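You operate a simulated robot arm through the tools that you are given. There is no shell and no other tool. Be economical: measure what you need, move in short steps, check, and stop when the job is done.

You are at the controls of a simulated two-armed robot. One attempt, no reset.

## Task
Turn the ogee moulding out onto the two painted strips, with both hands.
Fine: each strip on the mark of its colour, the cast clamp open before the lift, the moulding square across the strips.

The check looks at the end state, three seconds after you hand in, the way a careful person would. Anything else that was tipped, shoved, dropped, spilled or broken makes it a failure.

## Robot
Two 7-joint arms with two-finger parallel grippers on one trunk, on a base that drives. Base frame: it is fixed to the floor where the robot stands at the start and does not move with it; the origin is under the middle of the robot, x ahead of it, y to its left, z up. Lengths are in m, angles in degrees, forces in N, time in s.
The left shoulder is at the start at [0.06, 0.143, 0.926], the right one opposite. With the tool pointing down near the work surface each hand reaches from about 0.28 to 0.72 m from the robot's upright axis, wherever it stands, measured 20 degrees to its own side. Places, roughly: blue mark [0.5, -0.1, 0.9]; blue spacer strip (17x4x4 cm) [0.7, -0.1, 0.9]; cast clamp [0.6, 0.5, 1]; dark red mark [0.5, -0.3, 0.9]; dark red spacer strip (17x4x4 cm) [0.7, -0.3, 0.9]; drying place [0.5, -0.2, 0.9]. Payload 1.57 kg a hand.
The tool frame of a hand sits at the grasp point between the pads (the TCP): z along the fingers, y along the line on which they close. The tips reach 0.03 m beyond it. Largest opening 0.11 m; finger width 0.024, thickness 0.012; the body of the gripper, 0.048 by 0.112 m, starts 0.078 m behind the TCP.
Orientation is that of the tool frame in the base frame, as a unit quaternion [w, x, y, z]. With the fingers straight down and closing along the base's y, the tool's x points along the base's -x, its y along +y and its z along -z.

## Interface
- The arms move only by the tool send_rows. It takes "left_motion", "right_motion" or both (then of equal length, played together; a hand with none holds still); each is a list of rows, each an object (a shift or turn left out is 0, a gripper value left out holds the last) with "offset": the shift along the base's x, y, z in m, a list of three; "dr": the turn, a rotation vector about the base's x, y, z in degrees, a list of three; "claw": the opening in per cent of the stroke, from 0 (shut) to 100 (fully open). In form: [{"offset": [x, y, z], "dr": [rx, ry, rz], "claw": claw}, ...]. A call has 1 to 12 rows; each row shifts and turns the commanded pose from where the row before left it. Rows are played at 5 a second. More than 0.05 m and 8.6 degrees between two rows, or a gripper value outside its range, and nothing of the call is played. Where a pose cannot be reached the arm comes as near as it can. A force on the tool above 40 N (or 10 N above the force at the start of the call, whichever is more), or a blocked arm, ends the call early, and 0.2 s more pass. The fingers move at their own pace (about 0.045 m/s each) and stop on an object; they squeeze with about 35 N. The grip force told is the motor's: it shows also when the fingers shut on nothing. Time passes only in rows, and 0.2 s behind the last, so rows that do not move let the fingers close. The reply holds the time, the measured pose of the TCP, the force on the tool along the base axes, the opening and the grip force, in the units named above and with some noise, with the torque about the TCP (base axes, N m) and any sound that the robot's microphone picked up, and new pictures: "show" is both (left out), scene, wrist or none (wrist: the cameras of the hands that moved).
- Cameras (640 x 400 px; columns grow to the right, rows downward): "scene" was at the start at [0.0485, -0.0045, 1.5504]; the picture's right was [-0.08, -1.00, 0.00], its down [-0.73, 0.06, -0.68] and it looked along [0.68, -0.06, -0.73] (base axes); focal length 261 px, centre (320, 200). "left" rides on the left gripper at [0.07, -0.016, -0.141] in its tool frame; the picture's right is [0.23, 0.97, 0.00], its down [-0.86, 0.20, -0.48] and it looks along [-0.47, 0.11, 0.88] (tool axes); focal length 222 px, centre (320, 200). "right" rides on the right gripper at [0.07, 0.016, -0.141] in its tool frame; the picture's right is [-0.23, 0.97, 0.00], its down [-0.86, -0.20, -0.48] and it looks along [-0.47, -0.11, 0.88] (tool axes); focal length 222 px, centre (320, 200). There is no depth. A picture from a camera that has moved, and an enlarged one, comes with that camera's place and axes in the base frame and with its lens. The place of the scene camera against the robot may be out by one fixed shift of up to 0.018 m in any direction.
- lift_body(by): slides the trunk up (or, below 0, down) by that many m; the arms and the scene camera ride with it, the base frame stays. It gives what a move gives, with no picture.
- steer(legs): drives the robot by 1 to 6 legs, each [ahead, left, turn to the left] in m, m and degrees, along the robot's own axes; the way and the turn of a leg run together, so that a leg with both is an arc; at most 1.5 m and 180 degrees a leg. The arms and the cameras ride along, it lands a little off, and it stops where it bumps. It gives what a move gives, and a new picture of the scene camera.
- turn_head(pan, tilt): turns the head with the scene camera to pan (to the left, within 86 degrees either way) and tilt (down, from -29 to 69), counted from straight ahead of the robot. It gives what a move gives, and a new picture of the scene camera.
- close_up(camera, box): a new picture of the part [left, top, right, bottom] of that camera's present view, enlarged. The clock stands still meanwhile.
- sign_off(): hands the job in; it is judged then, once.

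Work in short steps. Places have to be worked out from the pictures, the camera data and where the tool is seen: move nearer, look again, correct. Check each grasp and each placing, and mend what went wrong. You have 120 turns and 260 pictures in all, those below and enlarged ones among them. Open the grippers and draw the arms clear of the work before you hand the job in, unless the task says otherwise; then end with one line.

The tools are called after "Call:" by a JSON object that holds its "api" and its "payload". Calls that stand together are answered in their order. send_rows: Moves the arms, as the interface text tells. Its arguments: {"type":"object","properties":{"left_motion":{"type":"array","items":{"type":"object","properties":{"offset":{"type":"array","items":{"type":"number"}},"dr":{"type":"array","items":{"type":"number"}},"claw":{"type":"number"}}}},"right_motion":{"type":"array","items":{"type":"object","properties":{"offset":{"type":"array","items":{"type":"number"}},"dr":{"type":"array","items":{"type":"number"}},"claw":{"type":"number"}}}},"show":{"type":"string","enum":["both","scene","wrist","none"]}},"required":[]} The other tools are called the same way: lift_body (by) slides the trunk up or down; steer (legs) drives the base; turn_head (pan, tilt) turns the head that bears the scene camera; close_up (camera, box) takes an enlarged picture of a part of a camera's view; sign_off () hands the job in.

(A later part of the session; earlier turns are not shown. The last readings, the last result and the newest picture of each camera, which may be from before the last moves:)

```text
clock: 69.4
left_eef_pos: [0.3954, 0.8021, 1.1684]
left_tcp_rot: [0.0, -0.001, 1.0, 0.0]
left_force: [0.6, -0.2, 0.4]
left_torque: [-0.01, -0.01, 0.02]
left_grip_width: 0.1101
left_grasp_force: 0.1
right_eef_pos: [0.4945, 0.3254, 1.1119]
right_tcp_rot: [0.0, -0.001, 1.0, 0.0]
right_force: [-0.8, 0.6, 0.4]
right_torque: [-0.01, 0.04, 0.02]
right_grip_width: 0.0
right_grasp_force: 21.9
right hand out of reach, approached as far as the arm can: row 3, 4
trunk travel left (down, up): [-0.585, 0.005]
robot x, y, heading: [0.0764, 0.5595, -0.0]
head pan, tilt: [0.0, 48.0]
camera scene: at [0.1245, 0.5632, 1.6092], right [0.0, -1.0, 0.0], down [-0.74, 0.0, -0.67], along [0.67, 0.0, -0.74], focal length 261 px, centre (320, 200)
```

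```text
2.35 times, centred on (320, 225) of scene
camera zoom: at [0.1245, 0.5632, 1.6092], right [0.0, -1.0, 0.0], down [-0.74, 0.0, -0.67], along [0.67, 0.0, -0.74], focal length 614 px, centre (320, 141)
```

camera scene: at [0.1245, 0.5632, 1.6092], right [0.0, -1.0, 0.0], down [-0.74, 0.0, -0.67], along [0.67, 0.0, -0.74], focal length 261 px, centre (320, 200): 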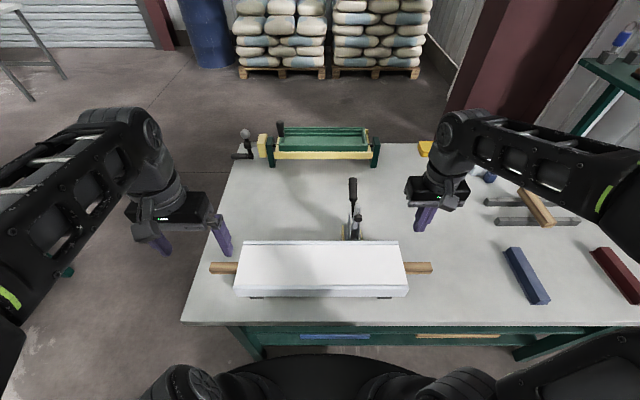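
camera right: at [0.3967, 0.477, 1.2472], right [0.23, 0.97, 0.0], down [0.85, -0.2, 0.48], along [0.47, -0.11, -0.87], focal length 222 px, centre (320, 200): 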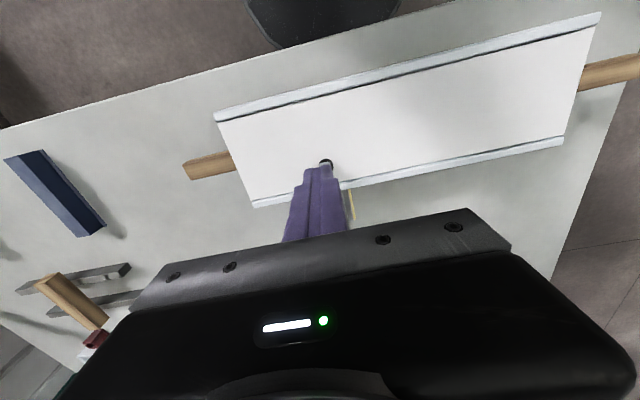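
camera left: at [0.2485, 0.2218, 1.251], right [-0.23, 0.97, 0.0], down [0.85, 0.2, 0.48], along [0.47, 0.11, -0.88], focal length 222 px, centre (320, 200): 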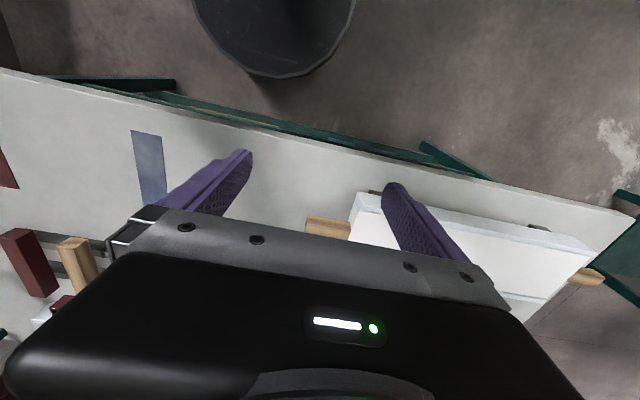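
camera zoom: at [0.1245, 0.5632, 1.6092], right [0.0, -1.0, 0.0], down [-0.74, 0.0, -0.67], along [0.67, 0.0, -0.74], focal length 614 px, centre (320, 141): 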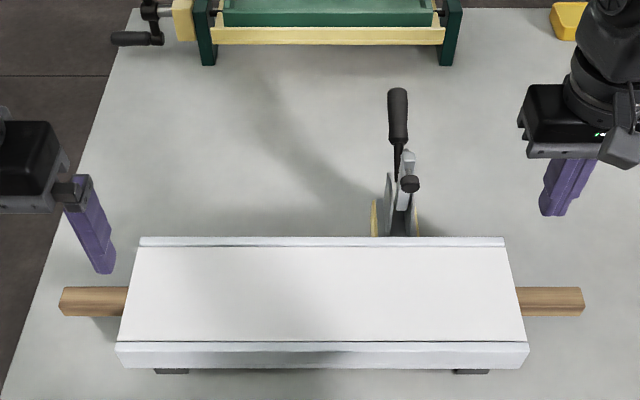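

The clamp is open and stays so; the cast is untouched. Now I rotate both tools 90° (cameras outward) and bring them above the lath stubs.

Call:
{"api": "send_rows", "payload": {"right_motion": [{"offset": [0, -0.01, 0], "dr": [0, 0, 8.5], "claw": 55}, {"offset": [0, -0.01, 0], "dr": [0, 0, 8.5]}, {"offset": [0, -0.01, 0], "dr": [0, 0, 8.5]}, {"offset": [0, -0.01, 0], "dr": [0, 0, 8.5]}, {"offset": [-0.005, -0.01, 0], "dr": [0, 0, 8.5]}, {"offset": [-0.005, 0, 0], "dr": [0, 0, 8.5]}, {"offset": [-0.005, 0, 0], "dr": [0, 0, 8.5]}, {"offset": [0, 0, 0], "dr": [0, 0, 8.5]}, {"dr": [0, 0, 8.5]}, {"dr": [0, 0, 8.5]}, {"dr": [0, 0, 5]}, {}], "left_motion": [{"offset": [0.01, 0.01, 0], "dr": [0, 0, -8.5], "claw": 55}, {"offset": [0.01, 0.01, 0], "dr": [0, 0, -8.5]}, {"offset": [0.01, 0.01, -0.01], "dr": [0, 0, -8.5]}, {"offset": [0.01, 0.01, -0.01], "dr": [0, 0, -8.5]}, {"offset": [0.01, 0.003, -0.01], "dr": [0, 0, -8.5]}, {"offset": [0.01, 0, -0.01], "dr": [0, 0, -8.5]}, {"offset": [0.01, 0, -0.01], "dr": [0, 0, -8.5]}, {"offset": [0.01, 0, -0.01], "dr": [0, 0, -8.5]}, {"offset": [0.003, 0, 0], "dr": [0, 0, -8.5]}, {"dr": [0, 0, -8.5]}, {"dr": [0, 0, -5]}, {}], "show": "both"}}

```text
clock: 72.0
left_eef_pos: [0.4767, 0.844, 1.1097]
left_tcp_rot: [0.0, 0.707, 0.707, 0.001]
left_force: [-0.9, 0.2, 0.0]
left_torque: [0.03, -0.02, 0.03]
left_grip_width: 0.0606
left_grasp_force: 0.0
right_eef_pos: [0.4788, 0.2763, 1.1115]
right_tcp_rot: [0.001, 0.708, -0.706, 0.0]
right_force: [0.1, 0.8, -0.7]
right_torque: [0.0, 0.03, -0.02]
right_grip_width: 0.0605
right_grasp_force: 0.1
trunk travel left (down, up): [-0.585, 0.005]
robot x, y, heading: [0.0759, 0.5624, -0.1]
head pan, tilt: [0.0, 48.0]
camera scene: at [0.1236, 0.5627, 1.6092], right [0.0, -1.0, 0.0], down [-0.74, 0.0, -0.67], along [0.67, 0.0, -0.74], focal length 261 px, centre (320, 200)
camera right: at [0.4625, 0.2077, 1.2528], right [-0.97, 0.22, 0.0], down [0.2, 0.86, 0.48], along [0.11, 0.47, -0.88], focal length 222 px, centre (320, 200)
camera left: at [0.4625, 0.9145, 1.2503], right [0.97, 0.23, 0.0], down [0.2, -0.86, 0.48], along [0.11, -0.47, -0.88], focal length 222 px, centre (320, 200)
```

scene: 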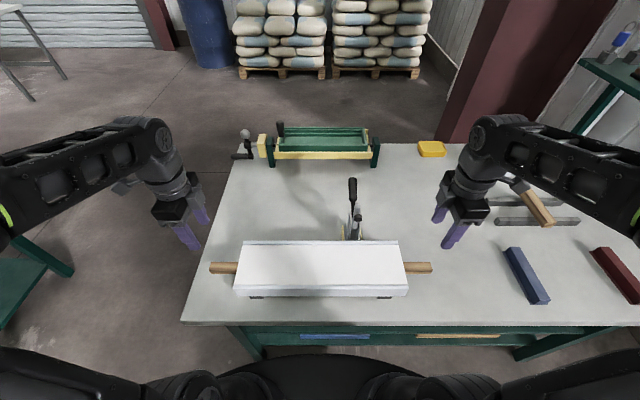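
right: 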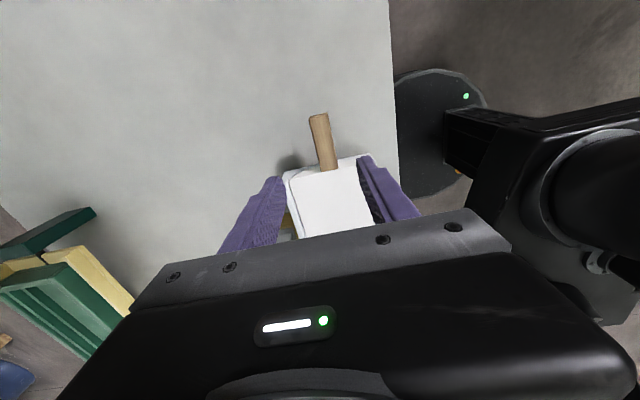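
left: 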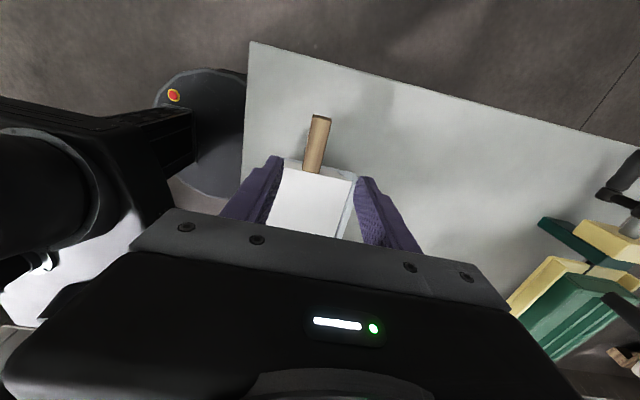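

Both stubs are in view. I zoom in on them to measure.

Call:
{"api": "close_up", "payload": {"camera": "right", "box": [240, 90, 440, 240]}}

Call:
{"api": "close_up", "payload": {"camera": "left", "box": [220, 90, 420, 240]}}

```text
2.67 times, centred on (340, 165) of right
camera zoom: at [0.4625, 0.2077, 1.2528], right [-0.97, 0.22, 0.0], down [0.2, 0.86, 0.48], along [0.11, 0.47, -0.88], focal length 592 px, centre (267, 293)
```

zoom: 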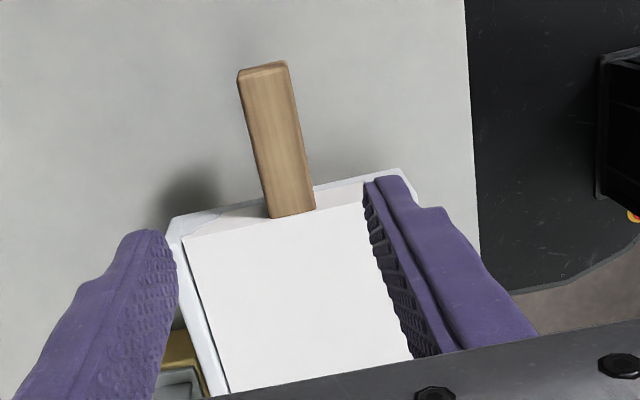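

```text
2.67 times, centred on (320, 165) of left
camera zoom: at [0.4625, 0.9145, 1.2503], right [0.97, 0.23, 0.0], down [0.2, -0.86, 0.48], along [0.11, -0.47, -0.88], focal length 592 px, centre (320, 293)
```

zoom: 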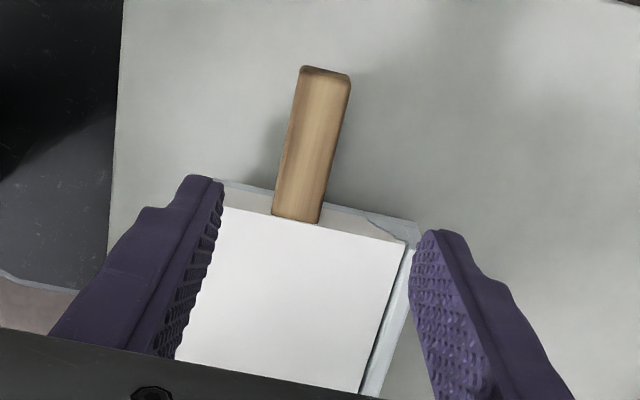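

Triangulated: lath tops z≈0.93, stubs x≈0.476, right y 0.253–0.332, left 0.789–0.870. I align both hands over the stub middles and descend partway.

Call:
{"api": "send_rows", "payload": {"right_motion": [{"offset": [-0.003, 0.0125, 0]}, {"offset": [0, 0, -0.04]}, {"offset": [0, 0, -0.045]}, {"offset": [0, 0, -0.035]}, {}], "left_motion": [{"offset": [-0.0015, -0.0125, 0]}, {"offset": [0, 0, -0.04]}, {"offset": [0, 0, -0.045]}, {"offset": [0, 0, -0.035]}, {}], "show": "wrist"}}

```text
clock: 73.2
left_eef_pos: [0.4733, 0.833, 0.9886]
left_tcp_rot: [0.0, 0.707, 0.708, 0.0]
left_force: [0.0, -0.4, 0.5]
left_torque: [0.02, 0.03, 0.02]
left_grip_width: 0.0604
left_grasp_force: 0.1
right_eef_pos: [0.4743, 0.289, 0.9916]
right_tcp_rot: [0.0, 0.708, -0.707, 0.001]
right_force: [-0.1, -0.1, 0.1]
right_torque: [-0.02, -0.03, 0.01]
right_grip_width: 0.0607
right_grasp_force: 0.0
trunk travel left (down, up): [-0.585, 0.005]
robot x, y, heading: [0.0735, 0.5612, -0.0]
head pan, tilt: [0.0, 48.0]
camera right: at [0.4589, 0.2207, 1.1327], right [-0.97, 0.23, 0.0], down [0.2, 0.86, 0.48], along [0.11, 0.47, -0.88], focal length 222 px, centre (320, 200)
camera left: at [0.4594, 0.9019, 1.1295], right [0.97, 0.23, 0.0], down [0.2, -0.85, 0.48], along [0.11, -0.47, -0.88], focal length 222 px, centre (320, 200)
```

right: 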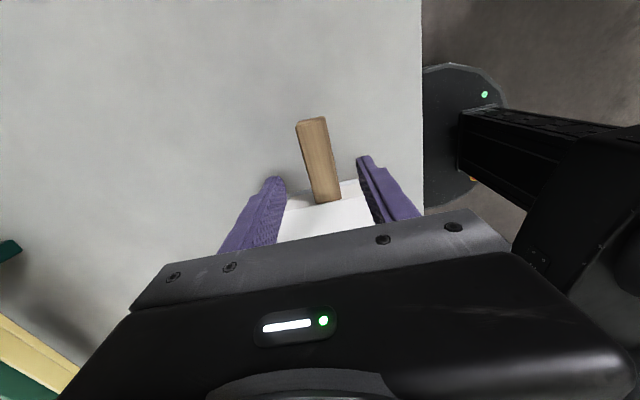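
left: 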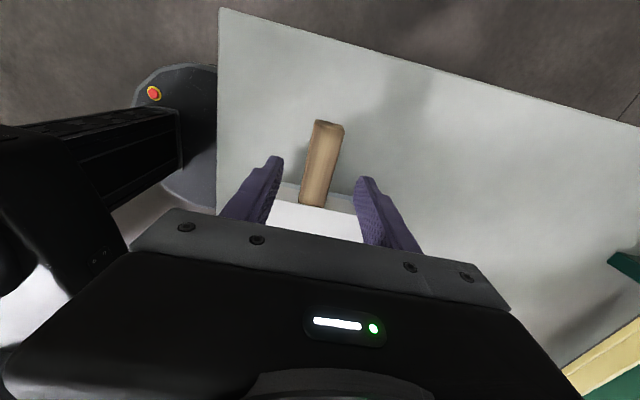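

Well aligned. I descend to TCP z≈0.913 and close both hands together.

Call:
{"api": "send_rows", "payload": {"right_motion": [{"offset": [0, 0, -0.03]}, {"offset": [0.0, 0, -0.03]}, {"offset": [0, 0, -0.0185]}, {}, {"claw": 0}, {}, {}, {}, {}], "left_motion": [{"offset": [0.001, 0, -0.03]}, {"offset": [0, 0, -0.03]}, {"offset": [0, 0, -0.0155]}, {}, {"claw": 0}, {}, {}, {}, {}], "show": "wrist"}}

```text
clock: 75.2
left_eef_pos: [0.4758, 0.8328, 0.9124]
left_tcp_rot: [0.0, 0.707, 0.707, 0.0]
left_force: [-4.8, 0.2, 0.0]
left_torque: [0.02, 0.13, -0.48]
left_grip_width: 0.028
left_grasp_force: 34.9
right_eef_pos: [0.4752, 0.2877, 0.913]
right_tcp_rot: [-0.001, -0.707, 0.707, 0.0]
right_force: [0.9, 0.5, -0.1]
right_torque: [0.11, -0.34, -0.55]
right_grip_width: 0.028
right_grasp_force: 35.1
trunk travel left (down, up): [-0.585, 0.005]
robot x, y, heading: [0.0749, 0.5626, 0.1]
head pan, tilt: [0.0, 48.0]
camera right: at [0.4587, 0.2199, 1.0544], right [-0.97, 0.23, 0.0], down [0.2, 0.86, 0.48], along [0.11, 0.47, -0.88], focal length 222 px, centre (320, 200)
camera left: at [0.4613, 0.9022, 1.0532], right [0.97, 0.23, 0.0], down [0.2, -0.86, 0.48], along [0.11, -0.47, -0.88], focal length 222 px, centre (320, 200)
```

right: 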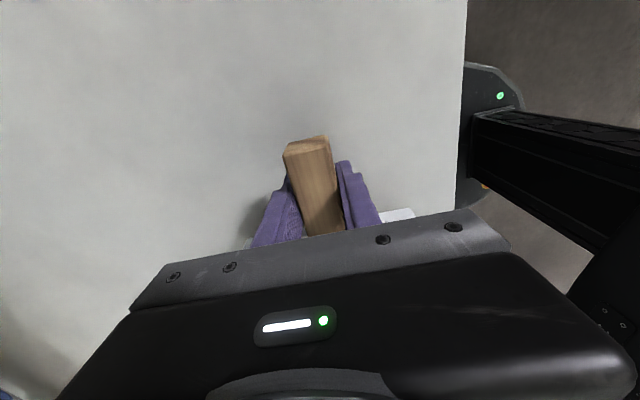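
left: 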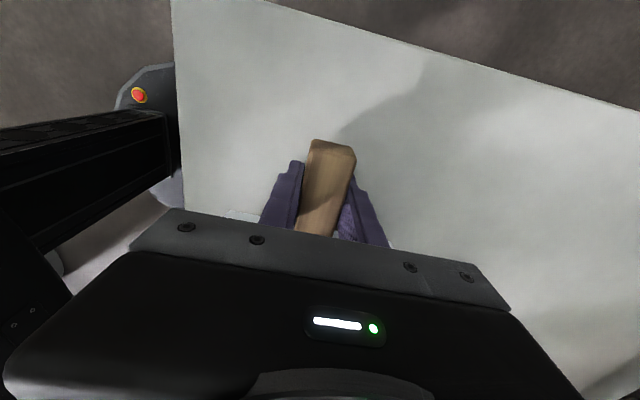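

Both hands grip the lath (28 mm). I lift in 2 mm rows in unison, watching the forces.

Call:
{"api": "send_rows", "payload": {"right_motion": [{"offset": [0, 0, 0.002]}, {"offset": [0, 0, 0.002]}, {"offset": [0, 0, 0.002]}, {"offset": [0, 0, 0.002]}, {"offset": [0, 0, 0.002]}, {}, {}], "left_motion": [{"offset": [0, 0, 0.002]}, {"offset": [0, 0, 0.002]}, {"offset": [0, 0, 0.002]}, {"offset": [0, 0, 0.002]}, {"offset": [0, 0, 0.002]}, {}, {}], "show": "scene"}}

```text
clock: 76.8
left_eef_pos: [0.478, 0.8328, 0.9233]
left_tcp_rot: [-0.001, 0.707, 0.708, -0.001]
left_force: [-2.4, 5.4, -10.4]
left_torque: [0.7, 0.1, -0.61]
left_grip_width: 0.0279
left_grasp_force: 34.4
right_eef_pos: [0.4753, 0.288, 0.9226]
right_tcp_rot: [-0.002, -0.707, 0.707, 0.0]
right_force: [2.3, -5.6, -3.5]
right_torque: [1.08, -0.12, -0.45]
right_grip_width: 0.0277
right_grasp_force: 34.7
trunk travel left (down, up): [-0.585, 0.005]
robot x, y, heading: [0.0731, 0.5587, 0.1]
head pan, tilt: [0.0, 48.0]
camera scene: at [0.1245, 0.5627, 1.6092], right [0.0, -1.0, 0.0], down [-0.74, 0.0, -0.67], along [0.67, 0.0, -0.74], focal length 261 px, centre (320, 200)
```

scene: 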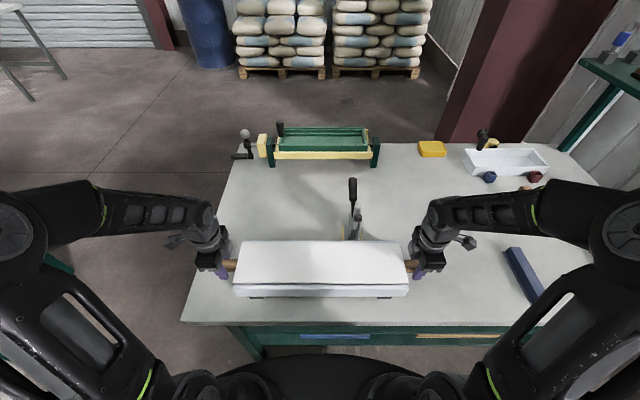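

The cast is coming out, mould left behind, load about 14 N shared. Continue up steadily.

Call:
{"api": "send_rows", "payload": {"right_motion": [{"offset": [0, 0, 0.004]}, {"offset": [0, 0, 0.006]}, {"offset": [0, 0, 0.008]}, {"offset": [0, 0, 0.01]}, {"offset": [0, 0, 0.01]}, {"offset": [0, 0, 0.01]}, {"offset": [0, 0, 0.01]}, {"offset": [0, 0, 0.01]}, {"offset": [0, 0, 0.01]}, {"offset": [0, 0, 0.008]}, {"offset": [0, 0, 0.004]}, {}], "left_motion": [{"offset": [0, 0, 0.004]}, {"offset": [0, 0, 0.006]}, {"offset": [0, 0, 0.008]}, {"offset": [0, 0, 0.01]}, {"offset": [0, 0, 0.01]}, {"offset": [0, 0, 0.01]}, {"offset": [0, 0, 0.01]}, {"offset": [0, 0, 0.01]}, {"offset": [0, 0, 0.01]}, {"offset": [0, 0, 0.008]}, {"offset": [0, 0, 0.004]}, {}], "show": "both"}}

Call:
{"api": "close_up", "payload": {"camera": "scene", "box": [180, 160, 460, 320]}}

```text
clock: 79.4
left_eef_pos: [0.4764, 0.8319, 1.0133]
left_tcp_rot: [0.001, 0.706, 0.708, 0.0]
left_force: [-0.9, 21.1, -6.1]
left_torque: [-0.71, -0.02, -0.31]
left_grip_width: 0.028
left_grasp_force: 34.7
right_eef_pos: [0.4767, 0.2887, 1.0132]
right_tcp_rot: [-0.001, -0.707, 0.707, 0.0]
right_force: [0.9, -20.3, -10.2]
right_torque: [-0.41, 0.03, -0.19]
right_grip_width: 0.0277
right_grasp_force: 35.1
trunk travel left (down, up): [-0.585, 0.005]
robot x, y, heading: [0.0772, 0.5578, -0.0]
head pan, tilt: [0.0, 48.0]
camera scene: at [0.1246, 0.5627, 1.6092], right [0.0, -1.0, 0.0], down [-0.74, 0.0, -0.67], along [0.67, 0.0, -0.74], focal length 261 px, centre (320, 200)
camera right: at [0.4608, 0.2202, 1.1544], right [-0.97, 0.23, 0.0], down [0.2, 0.86, 0.48], along [0.11, 0.46, -0.88], focal length 222 px, centre (320, 200)
camera left: at [0.4626, 0.902, 1.1545], right [0.97, 0.23, 0.0], down [0.2, -0.86, 0.48], along [0.11, -0.47, -0.88], focal length 222 px, centre (320, 200)
```

scene: 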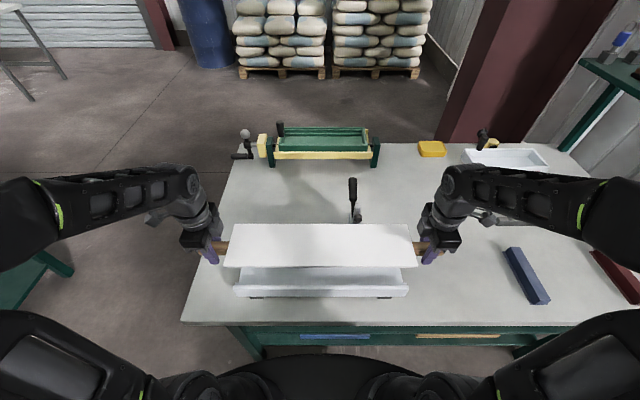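
right: 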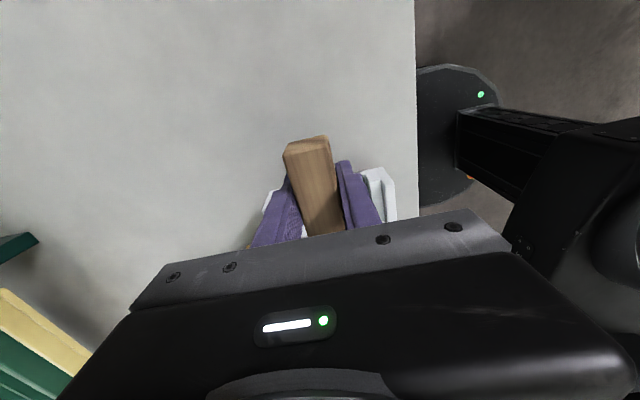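
left: 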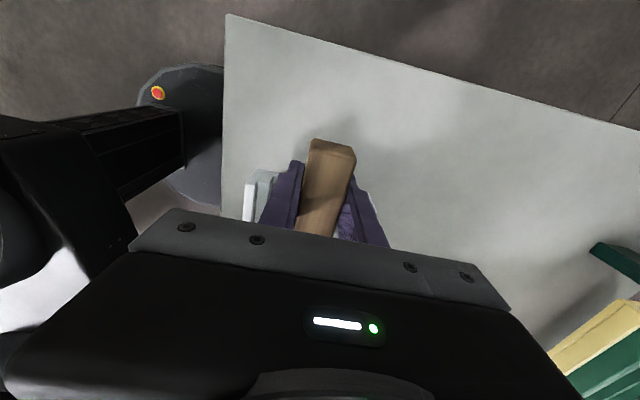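

```text
2.29 times, centred on (320, 240) of scene
camera zoom: at [0.1246, 0.5627, 1.6092], right [0.0, -1.0, 0.0], down [-0.74, 0.0, -0.67], along [0.67, 0.0, -0.74], focal length 596 px, centre (320, 109)
```

zoom: 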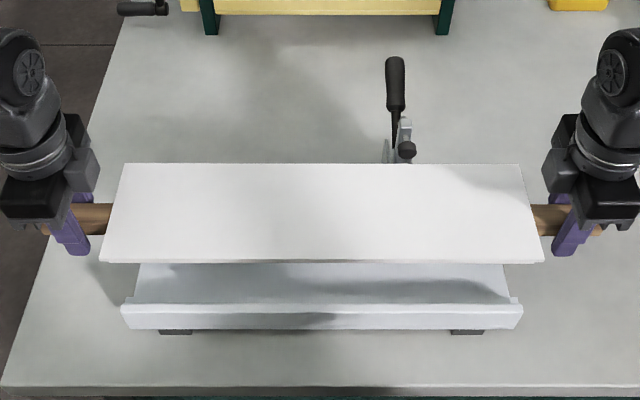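

Cast is out and level; there is ~20 N of squeeze between the hands. I relieve it by spreading the hands slightly while raising a bit more.

Call:
{"api": "send_rows", "payload": {"right_motion": [{"offset": [0, -0.0005, 0.003]}, {"offset": [0, -0.0005, 0.005]}, {"offset": [0, 0, 0.007]}, {"offset": [0, 0, 0.007]}, {"offset": [0, 0, 0.005]}, {"offset": [0, 0, 0.003]}, {}], "left_motion": [{"offset": [0, 0.0005, 0.003]}, {"offset": [0, 0.0005, 0.005]}, {"offset": [0, 0, 0.007]}, {"offset": [0, 0, 0.007]}, {"offset": [0, 0, 0.005]}, {"offset": [0, 0, 0.003]}, {}], "show": "none"}}

```text
clock: 81.0
left_eef_pos: [0.4765, 0.8322, 1.0432]
left_tcp_rot: [0.0, 0.707, 0.707, -0.001]
left_force: [-2.5, -1.1, -11.2]
left_torque: [0.97, 0.06, -0.29]
left_grip_width: 0.028
left_grasp_force: 35.6
right_eef_pos: [0.4761, 0.2883, 1.0425]
right_tcp_rot: [0.001, 0.708, -0.706, 0.0]
right_force: [2.8, 1.2, -3.3]
right_torque: [1.04, 0.01, -0.77]
right_grip_width: 0.0281
right_grasp_force: 35.2
trunk travel left (down, up): [-0.585, 0.005]
robot x, y, heading: [0.0733, 0.5613, 0.0]
head pan, tilt: [0.0, 48.0]
```

Squeeze is gone, grip firm. I back off 10 cm in short gentle legs.

Call:
{"api": "steer", "payload": {"legs": [[-0.05, 0, 0], [-0.05, 0, 0]]}}

```text
clock: 82.5
left_eef_pos: [0.3771, 0.8309, 1.045]
left_tcp_rot: [0.001, 0.707, 0.707, 0.0]
left_force: [-3.7, -14.3, -9.3]
left_torque: [0.69, 0.06, -0.49]
left_grip_width: 0.0278
left_grasp_force: 34.7
right_eef_pos: [0.3736, 0.2883, 1.0438]
right_tcp_rot: [0.0, 0.708, -0.706, 0.0]
right_force: [1.0, 14.9, -5.0]
right_torque: [0.46, -0.15, -0.81]
right_grip_width: 0.0279
right_grasp_force: 35.0
trunk travel left (down, up): [-0.585, 0.005]
robot x, y, heading: [-0.0209, 0.5624, -0.2]
head pan, tilt: [0.0, 48.0]
camera scene: at [0.0214, 0.5626, 1.6093], right [0.0, -1.0, 0.0], down [-0.74, 0.0, -0.67], along [0.67, 0.0, -0.74], focal length 261 px, centre (320, 200)
```

scene: 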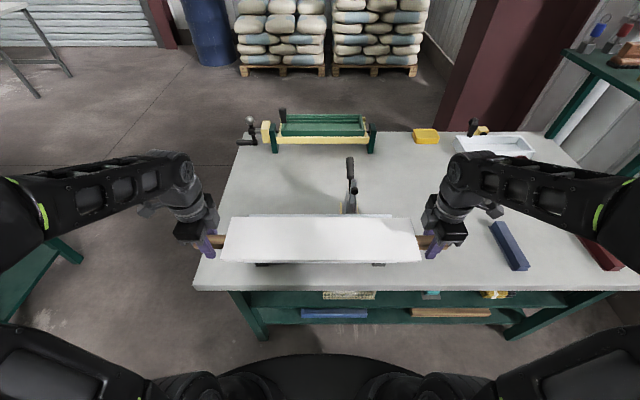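

Still firmly held. I drive right in six short legs to bring the cast in line with the strips.

Call:
{"api": "steer", "payload": {"legs": [[0, -0.12, 0], [0, -0.12, 0], [0, -0.12, 0], [0, -0.12, 0], [0, -0.12, 0]]}}

```text
clock: 87.1
left_eef_pos: [0.3761, 0.2271, 1.0439]
left_tcp_rot: [-0.001, 0.709, 0.705, -0.001]
left_force: [-1.9, -0.8, -8.5]
left_torque: [0.51, 0.17, -0.3]
left_grip_width: 0.0279
left_grasp_force: 35.2
right_eef_pos: [0.3737, -0.3176, 1.0423]
right_tcp_rot: [0.001, -0.706, 0.708, 0.001]
right_force: [2.3, -0.4, -6.8]
right_torque: [0.5, -0.13, -0.68]
right_grip_width: 0.028
right_grasp_force: 35.0
trunk travel left (down, up): [-0.585, 0.005]
robot x, y, heading: [-0.0301, -0.0413, -0.3]
head pan, tilt: [0.0, 48.0]
camera scene: at [0.0238, -0.0421, 1.6092], right [0.0, -1.0, 0.0], down [-0.74, 0.0, -0.67], along [0.67, 0.0, -0.74], focal length 261 px, centre (320, 200)
```

scene: 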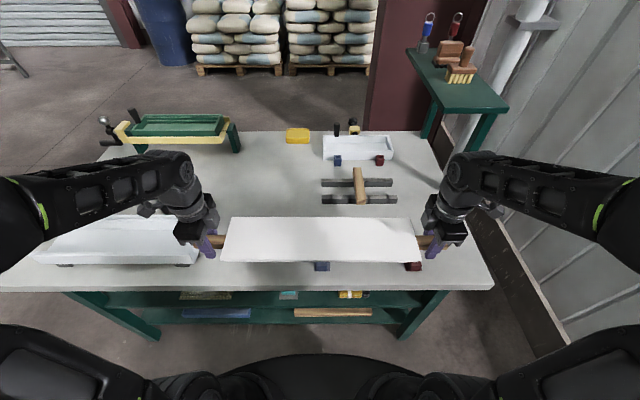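

All is held. Another 14.5 cm right in two legs, then 10 cm ahead in two.

Call:
{"api": "steer", "payload": {"legs": [[0, -0.073, 0], [0, -0.072, 0], [0.05, 0, 0], [0.05, 0, 0]]}}

Call:
{"api": "send_rows", "payload": {"right_motion": [{}, {}], "left_motion": [{}, {}], "show": "wrist"}}

```text
clock: 89.8
left_eef_pos: [0.4773, 0.0826, 1.0424]
left_tcp_rot: [-0.001, 0.709, 0.706, -0.002]
left_force: [-0.8, -0.6, -7.4]
left_torque: [-0.05, 0.15, -0.35]
left_grip_width: 0.0279
left_grasp_force: 35.0
right_eef_pos: [0.4752, -0.462, 1.0411]
right_tcp_rot: [-0.001, -0.707, 0.707, 0.0]
right_force: [2.1, 0.6, -7.4]
right_torque: [0.08, -0.04, -0.69]
right_grip_width: 0.028
right_grasp_force: 35.0
trunk travel left (down, up): [-0.585, 0.005]
robot x, y, heading: [0.0757, -0.1865, 0.0]
head pan, tilt: [0.0, 48.0]
camera scene: at [0.1261, -0.1859, 1.609], right [0.0, -1.0, 0.0], down [-0.75, 0.0, -0.67], along [0.67, 0.0, -0.75], focal length 261 px, centre (320, 200)
```

scene: 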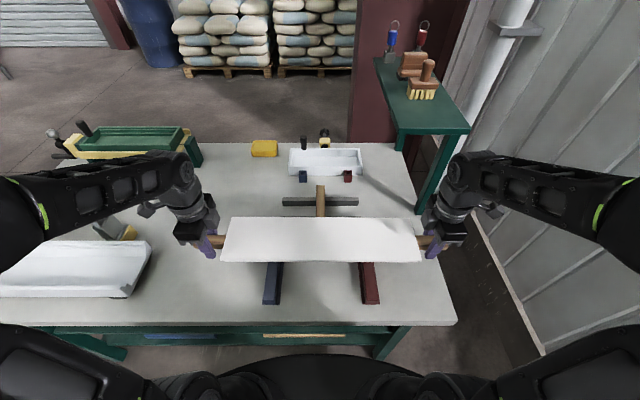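

```text
clock: 90.4
left_eef_pos: [0.4751, 0.0825, 1.042]
left_tcp_rot: [0.001, 0.708, 0.706, -0.001]
left_force: [-1.6, 0.0, -8.0]
left_torque: [0.02, -0.02, 0.05]
left_grip_width: 0.028
left_grasp_force: 34.7
right_eef_pos: [0.4734, -0.4621, 1.0429]
right_tcp_rot: [-0.001, -0.707, 0.708, 0.001]
right_force: [0.9, 0.2, -7.0]
right_torque: [-0.07, 0.01, -0.4]
right_grip_width: 0.0278
right_grasp_force: 35.1
trunk travel left (down, up): [-0.585, 0.005]
robot x, y, heading: [0.0747, -0.1849, -0.1]
head pan, tilt: [0.0, 48.0]
camera right: at [0.457, -0.5295, 1.1835], right [-0.97, 0.23, 0.0], down [0.2, 0.85, 0.48], along [0.11, 0.47, -0.88], focal length 222 px, centre (320, 200)
camera left: at [0.4615, 0.1528, 1.1842], right [0.97, 0.22, 0.0], down [0.2, -0.86, 0.48], along [0.11, -0.47, -0.88], focal length 222 px, centre (320, 200)
```

right: 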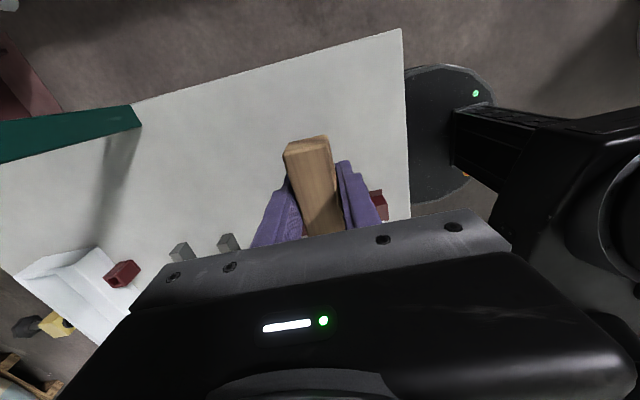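
left: 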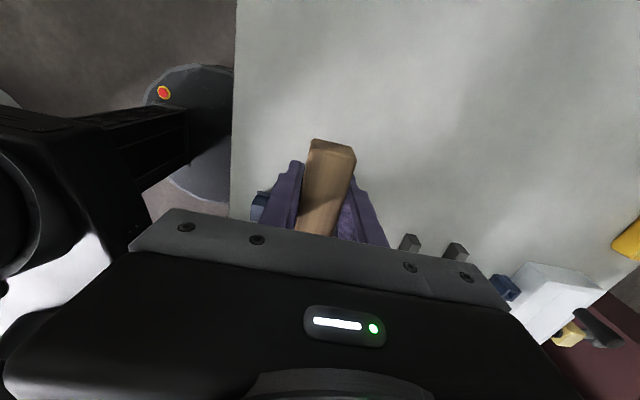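

The cast hovers over both strips. I look closely at its underside profile before lowering.

Call:
{"api": "close_up", "payload": {"camera": "scene", "box": [200, 190, 450, 320]}}

Call:
{"api": "close_up", "payload": {"camera": "scene", "box": [0, 200, 180, 320]}}

```text
2.56 times, centred on (325, 255) of scene
camera zoom: at [0.1224, -0.1858, 1.6092], right [0.0, -1.0, 0.0], down [-0.74, 0.0, -0.67], along [0.67, 0.0, -0.74], focal length 668 px, centre (307, 59)
```

zoom: 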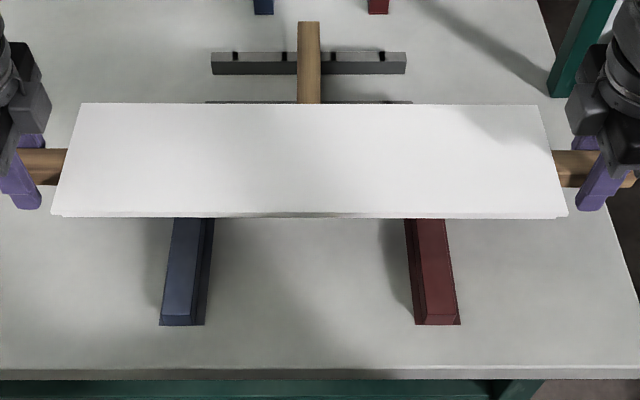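

```text
3.33 times, centred on (90, 260) of scene
camera zoom: at [0.1224, -0.1858, 1.6092], right [0.0, -1.0, 0.0], down [-0.74, 0.0, -0.67], along [0.67, 0.0, -0.74], focal length 870 px, centre (1087, 0)
```

zoom: 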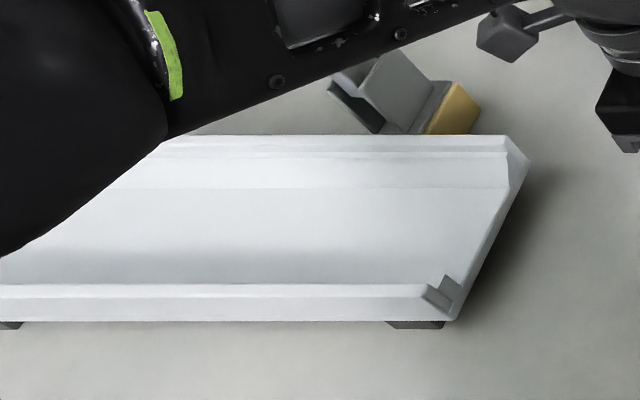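

I correct the tiny yaw and lower together, quick at first and then slowly until contact.

Call:
{"api": "send_rows", "payload": {"right_motion": [{"offset": [0.003, 0, -0.005]}, {"offset": [0, 0, -0.01]}, {"offset": [0, 0, -0.012]}, {"offset": [0, 0, -0.012]}, {"offset": [0, 0, -0.012]}, {"offset": [0, 0, -0.01]}, {"offset": [0, 0, -0.006]}, {"offset": [0, 0, -0.005]}, {}], "left_motion": [{"offset": [-0.001, 0, -0.005]}, {"offset": [0, 0, -0.01]}, {"offset": [0, 0, -0.012]}, {"offset": [0, 0, -0.012]}, {"offset": [0, 0, -0.012]}, {"offset": [0, 0, -0.01]}, {"offset": [0, 0, -0.006]}, {"offset": [0, 0, -0.005]}, {}], "show": "scene"}}

Call:
{"api": "close_up", "payload": {"camera": "scene", "box": [200, 190, 450, 320]}}

```text
clock: 92.4
left_eef_pos: [0.4746, 0.0835, 0.9712]
left_tcp_rot: [0.0, 0.708, 0.706, -0.001]
left_force: [4.1, -0.3, -6.5]
left_torque: [0.21, 0.09, 1.08]
left_grip_width: 0.0278
left_grasp_force: 35.5
right_eef_pos: [0.4757, -0.4622, 0.9711]
right_tcp_rot: [0.0, 0.707, -0.707, 0.0]
right_force: [-3.8, 1.0, -8.4]
right_torque: [-0.79, -0.07, 0.88]
right_grip_width: 0.0278
right_grasp_force: 34.7
trunk travel left (down, up): [-0.585, 0.005]
robot x, y, heading: [0.0737, -0.1895, -0.0]
head pan, tilt: [0.0, 48.0]
camera scene: at [0.1225, -0.1858, 1.6092], right [0.0, -1.0, 0.0], down [-0.74, 0.0, -0.67], along [0.67, 0.0, -0.74], focal length 261 px, centre (320, 200)
```

scene: 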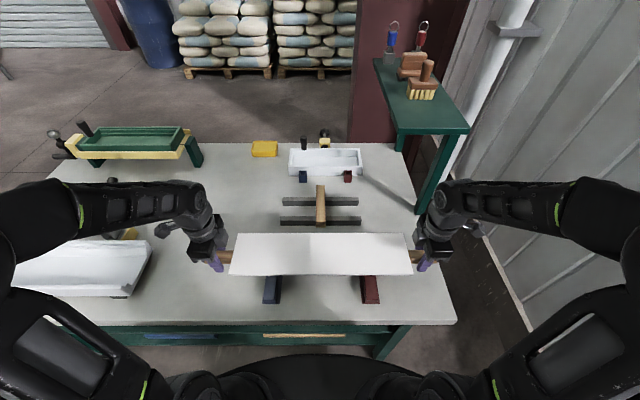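

```text
2.56 times, centred on (325, 255) of scene
camera zoom: at [0.1225, -0.1858, 1.6092], right [0.0, -1.0, 0.0], down [-0.74, 0.0, -0.67], along [0.67, 0.0, -0.74], focal length 668 px, centre (307, 59)
```

zoom: 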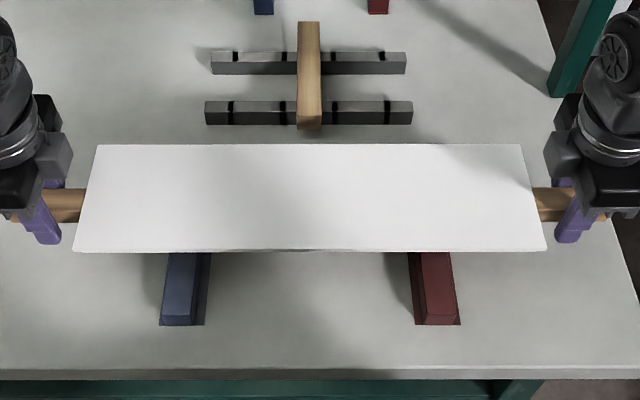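

Level and square, not yet touching. Continue down in 3 mm rows.

Call:
{"api": "send_rows", "payload": {"right_motion": [{"offset": [0, 0, -0.004]}, {"offset": [0, 0, -0.004]}, {"offset": [0, 0, -0.004]}, {"offset": [0, 0, -0.004]}, {"offset": [0, 0, -0.004]}, {"offset": [0, 0, -0.003]}, {"offset": [0, 0, -0.003]}, {}], "left_motion": [{"offset": [0, 0, -0.004]}, {"offset": [0, 0, -0.004]}, {"offset": [0, 0, -0.004]}, {"offset": [0, 0, -0.004]}, {"offset": [0, 0, -0.004]}, {"offset": [0, 0, -0.003]}, {"offset": [0, 0, -0.003]}, {}], "show": "none"}}

```text
clock: 94.2
left_eef_pos: [0.4743, 0.0831, 0.9463]
left_tcp_rot: [0.001, 0.708, 0.707, -0.001]
left_force: [2.8, 3.4, -9.0]
left_torque: [0.4, 0.08, 0.8]
left_grip_width: 0.028
left_grasp_force: 35.2
right_eef_pos: [0.4758, -0.461, 0.9447]
right_tcp_rot: [0.0, -0.706, 0.708, 0.0]
right_force: [-1.3, -3.1, -6.0]
right_torque: [0.07, -0.06, 0.63]
right_grip_width: 0.0278
right_grasp_force: 35.0
trunk travel left (down, up): [-0.585, 0.005]
robot x, y, heading: [0.071, -0.1889, -0.2]
head pan, tilt: [0.0, 48.0]
```

Call:
{"api": "send_rows", "payload": {"right_motion": [{"offset": [0, 0, -0.003]}, {"offset": [0, 0, -0.003]}, {"offset": [0, 0, -0.003]}, {"offset": [0, 0, -0.003]}, {}], "left_motion": [{"offset": [0, 0, -0.003]}, {"offset": [0, 0, -0.003]}, {"offset": [0, 0, -0.003]}, {"offset": [0, 0, -0.003]}, {}], "show": "scene"}}

```text
clock: 95.4
left_eef_pos: [0.4733, 0.0821, 0.933]
left_tcp_rot: [0.0, 0.708, 0.706, -0.001]
left_force: [4.1, 5.4, -8.9]
left_torque: [0.67, -0.05, 0.93]
left_grip_width: 0.028
left_grasp_force: 35.4
right_eef_pos: [0.4767, -0.4614, 0.9325]
right_tcp_rot: [0.0, 0.707, -0.707, 0.0]
right_force: [-2.8, -5.8, -5.2]
right_torque: [0.5, 0.07, 0.84]
right_grip_width: 0.0282
right_grasp_force: 35.8
trunk travel left (down, up): [-0.585, 0.005]
robot x, y, heading: [0.073, -0.1902, -0.2]
head pan, tilt: [0.0, 48.0]
camera scene: at [0.1226, -0.1858, 1.6092], right [0.0, -1.0, 0.0], down [-0.74, 0.0, -0.67], along [0.67, 0.0, -0.74], focal length 261 px, centre (320, 200)
```

scene: 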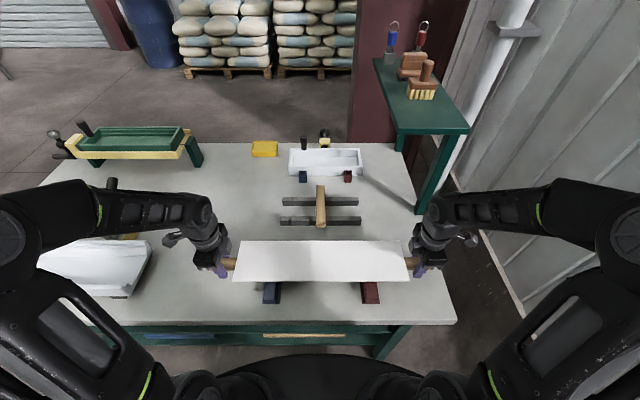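

Still free. Continue 2 mm at a time, easing the small twist.

Call:
{"api": "send_rows", "payload": {"right_motion": [{"offset": [-0.001, 0, -0.002]}, {"offset": [0, 0, -0.002]}, {"offset": [0, 0, -0.002]}, {"offset": [0, 0, -0.002]}, {"offset": [0, 0, -0.002]}, {}], "left_motion": [{"offset": [0.001, 0, -0.002]}, {"offset": [0, 0, -0.002]}, {"offset": [0, 0, -0.002]}, {"offset": [0, 0, -0.002]}, {"offset": [0, 0, -0.002]}, {}], "show": "none"}}

```text
clock: 96.8
left_eef_pos: [0.4742, 0.0826, 0.9234]
left_tcp_rot: [0.0, 0.709, 0.705, -0.001]
left_force: [0.5, 3.4, -5.5]
left_torque: [-0.33, 0.2, -0.01]
left_grip_width: 0.028
left_grasp_force: 35.0
right_eef_pos: [0.4753, -0.4612, 0.9224]
right_tcp_rot: [-0.001, -0.706, 0.708, 0.001]
right_force: [0.2, -4.7, -9.6]
right_torque: [-0.69, -0.13, -0.15]
right_grip_width: 0.0282
right_grasp_force: 35.0
trunk travel left (down, up): [-0.585, 0.005]
robot x, y, heading: [0.0698, -0.1876, 0.0]
head pan, tilt: [0.0, 48.0]
```

Call:
{"api": "send_rows", "payload": {"right_motion": [{"offset": [0, 0, -0.002]}, {"offset": [0, 0, -0.002]}, {"offset": [0, 0, -0.002]}, {"offset": [0, 0, -0.002]}, {}], "left_motion": [{"offset": [0, 0, -0.002]}, {"offset": [0, 0, -0.002]}, {"offset": [0, 0, -0.002]}, {"offset": [0, 0, -0.002]}, {}], "show": "scene"}}

Call:
{"api": "close_up", "payload": {"camera": "scene", "box": [200, 210, 450, 320]}}

```text
clock: 98.0
left_eef_pos: [0.4754, 0.0822, 0.9151]
left_tcp_rot: [0.0, 0.708, 0.706, -0.001]
left_force: [1.4, 0.8, -11.0]
left_torque: [0.85, -0.06, 0.62]
left_grip_width: 0.0277
left_grasp_force: 34.9
right_eef_pos: [0.4744, -0.4618, 0.9141]
right_tcp_rot: [-0.001, -0.706, 0.708, 0.001]
right_force: [-0.9, -0.6, -3.2]
right_torque: [1.09, 0.02, 0.17]
right_grip_width: 0.0278
right_grasp_force: 35.2
trunk travel left (down, up): [-0.585, 0.005]
robot x, y, heading: [0.0783, -0.188, -0.0]
head pan, tilt: [0.0, 48.0]
camera scene: at [0.1227, -0.1858, 1.6092], right [0.0, -1.0, 0.0], down [-0.74, 0.0, -0.67], along [0.67, 0.0, -0.74], focal length 261 px, centre (320, 200)
```

scene: 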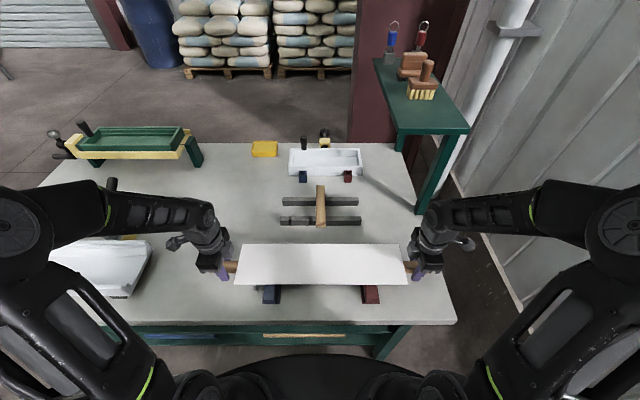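

```text
2.56 times, centred on (325, 265) of scene
camera zoom: at [0.1227, -0.1858, 1.6092], right [0.0, -1.0, 0.0], down [-0.74, 0.0, -0.67], along [0.67, 0.0, -0.74], focal length 668 px, centre (307, 34)
```

zoom: 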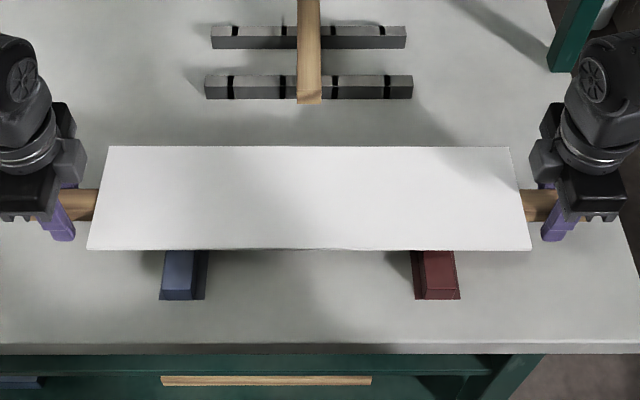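

Call:
{"api": "send_rows", "payload": {"right_motion": [{"offset": [0, 0, -0.002]}, {"offset": [0, 0, -0.002]}, {"offset": [0, 0, -0.002]}, {"offset": [0, 0, -0.002]}, {}], "left_motion": [{"offset": [0, 0, -0.002]}, {"offset": [0, 0, -0.002]}, {"offset": [0, 0, -0.002]}, {"offset": [0, 0, -0.002]}, {}], "show": "none"}}

```text
clock: 99.2
left_eef_pos: [0.476, 0.0818, 0.9077]
left_tcp_rot: [0.0, 0.708, 0.706, -0.001]
left_force: [1.5, -2.1, -5.1]
left_torque: [-0.66, 0.17, 0.46]
left_grip_width: 0.0279
left_grasp_force: 34.6
right_eef_pos: [0.4742, -0.4618, 0.9061]
right_tcp_rot: [-0.002, -0.706, 0.708, 0.001]
right_force: [-1.8, 1.7, -9.1]
right_torque: [-0.11, -0.18, 0.09]
right_grip_width: 0.0278
right_grasp_force: 35.2
trunk travel left (down, up): [-0.585, 0.005]
robot x, y, heading: [0.0728, -0.1908, 0.1]
head pan, tilt: [0.0, 48.0]
```

Call:
{"api": "send_rows", "payload": {"right_motion": [{"offset": [0, 0, -0.002]}, {"offset": [0, 0, -0.002]}, {"offset": [0, 0, -0.001]}, {"offset": [0, 0, -0.001]}, {}], "left_motion": [{"offset": [0, 0, -0.002]}, {"offset": [0, 0, -0.002]}, {"offset": [0, 0, -0.001]}, {"offset": [0, 0, -0.001]}, {}], "show": "none"}}

```text
clock: 100.4
left_eef_pos: [0.4768, 0.0834, 0.9017]
left_tcp_rot: [0.001, 0.708, 0.706, -0.001]
left_force: [1.6, -2.3, -2.4]
left_torque: [-0.96, -0.17, 0.46]
left_grip_width: 0.0279
left_grasp_force: 35.3
right_eef_pos: [0.4746, -0.4618, 0.9019]
right_tcp_rot: [-0.001, -0.706, 0.708, 0.001]
right_force: [-1.7, 1.0, -5.1]
right_torque: [-1.07, -0.02, 0.19]
right_grip_width: 0.0279
right_grasp_force: 35.1
trunk travel left (down, up): [-0.585, 0.005]
robot x, y, heading: [0.0732, -0.1844, 0.0]
head pan, tilt: [0.0, 48.0]
```

The load is dropping (7.5 N from 14 N): contact begins. A millimetre or two more.

Call:
{"api": "send_rows", "payload": {"right_motion": [{"offset": [0, 0, -0.001]}, {}, {}], "left_motion": [{"offset": [0, 0, -0.001]}, {}, {}], "show": "both"}}

Call:
{"api": "close_up", "payload": {"camera": "scene", "box": [200, 210, 450, 320]}}

```text
clock: 101.2
left_eef_pos: [0.4748, 0.0831, 0.9022]
left_tcp_rot: [0.001, 0.708, 0.707, -0.001]
left_force: [1.6, -2.6, 0.7]
left_torque: [-0.49, -0.1, 0.91]
left_grip_width: 0.0278
left_grasp_force: 35.9
right_eef_pos: [0.4745, -0.4611, 0.9023]
right_tcp_rot: [0.0, -0.707, 0.707, -0.001]
right_force: [0.0, -0.9, 14.1]
right_torque: [-0.46, 0.25, 0.44]
right_grip_width: 0.028
right_grasp_force: 34.9
trunk travel left (down, up): [-0.585, 0.005]
robot x, y, heading: [0.0712, -0.1855, -0.0]
head pan, tilt: [0.0, 48.0]
camera scene: at [0.121, -0.1855, 1.6095], right [0.0, -1.0, 0.0], down [-0.74, 0.0, -0.67], along [0.67, 0.0, -0.74], focal length 261 px, centre (320, 200)
camera right: at [0.4587, -0.5293, 1.042], right [-0.97, 0.23, 0.0], down [0.2, 0.86, 0.48], along [0.11, 0.47, -0.88], focal length 222 px, centre (320, 200)
camera left: at [0.4606, 0.1529, 1.0421], right [0.97, 0.22, 0.0], down [0.2, -0.85, 0.48], along [0.11, -0.47, -0.88], focal length 222 px, centre (320, 200)
```

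scene: 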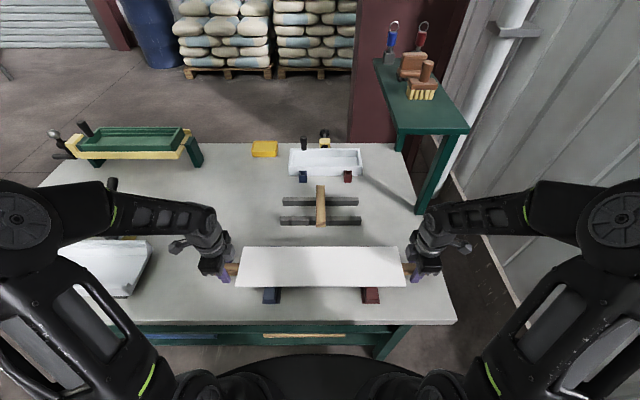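
right: 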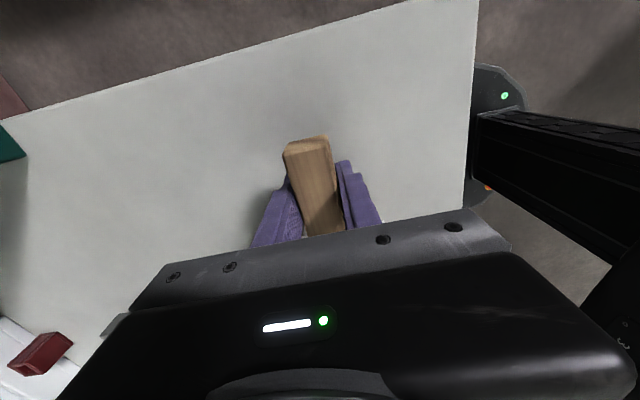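
left: 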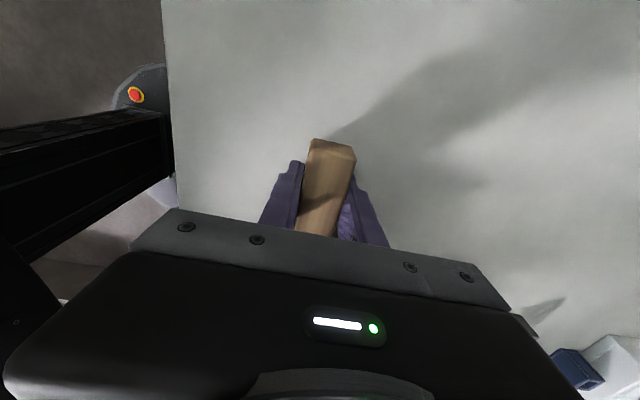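

```text
2.56 times, centred on (325, 265) of scene
camera zoom: at [0.121, -0.1855, 1.6095], right [0.0, -1.0, 0.0], down [-0.74, 0.0, -0.67], along [0.67, 0.0, -0.74], focal length 668 px, centre (307, 34)
```

zoom: 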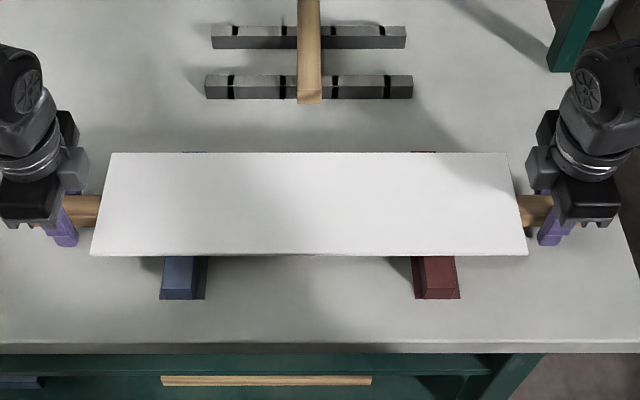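

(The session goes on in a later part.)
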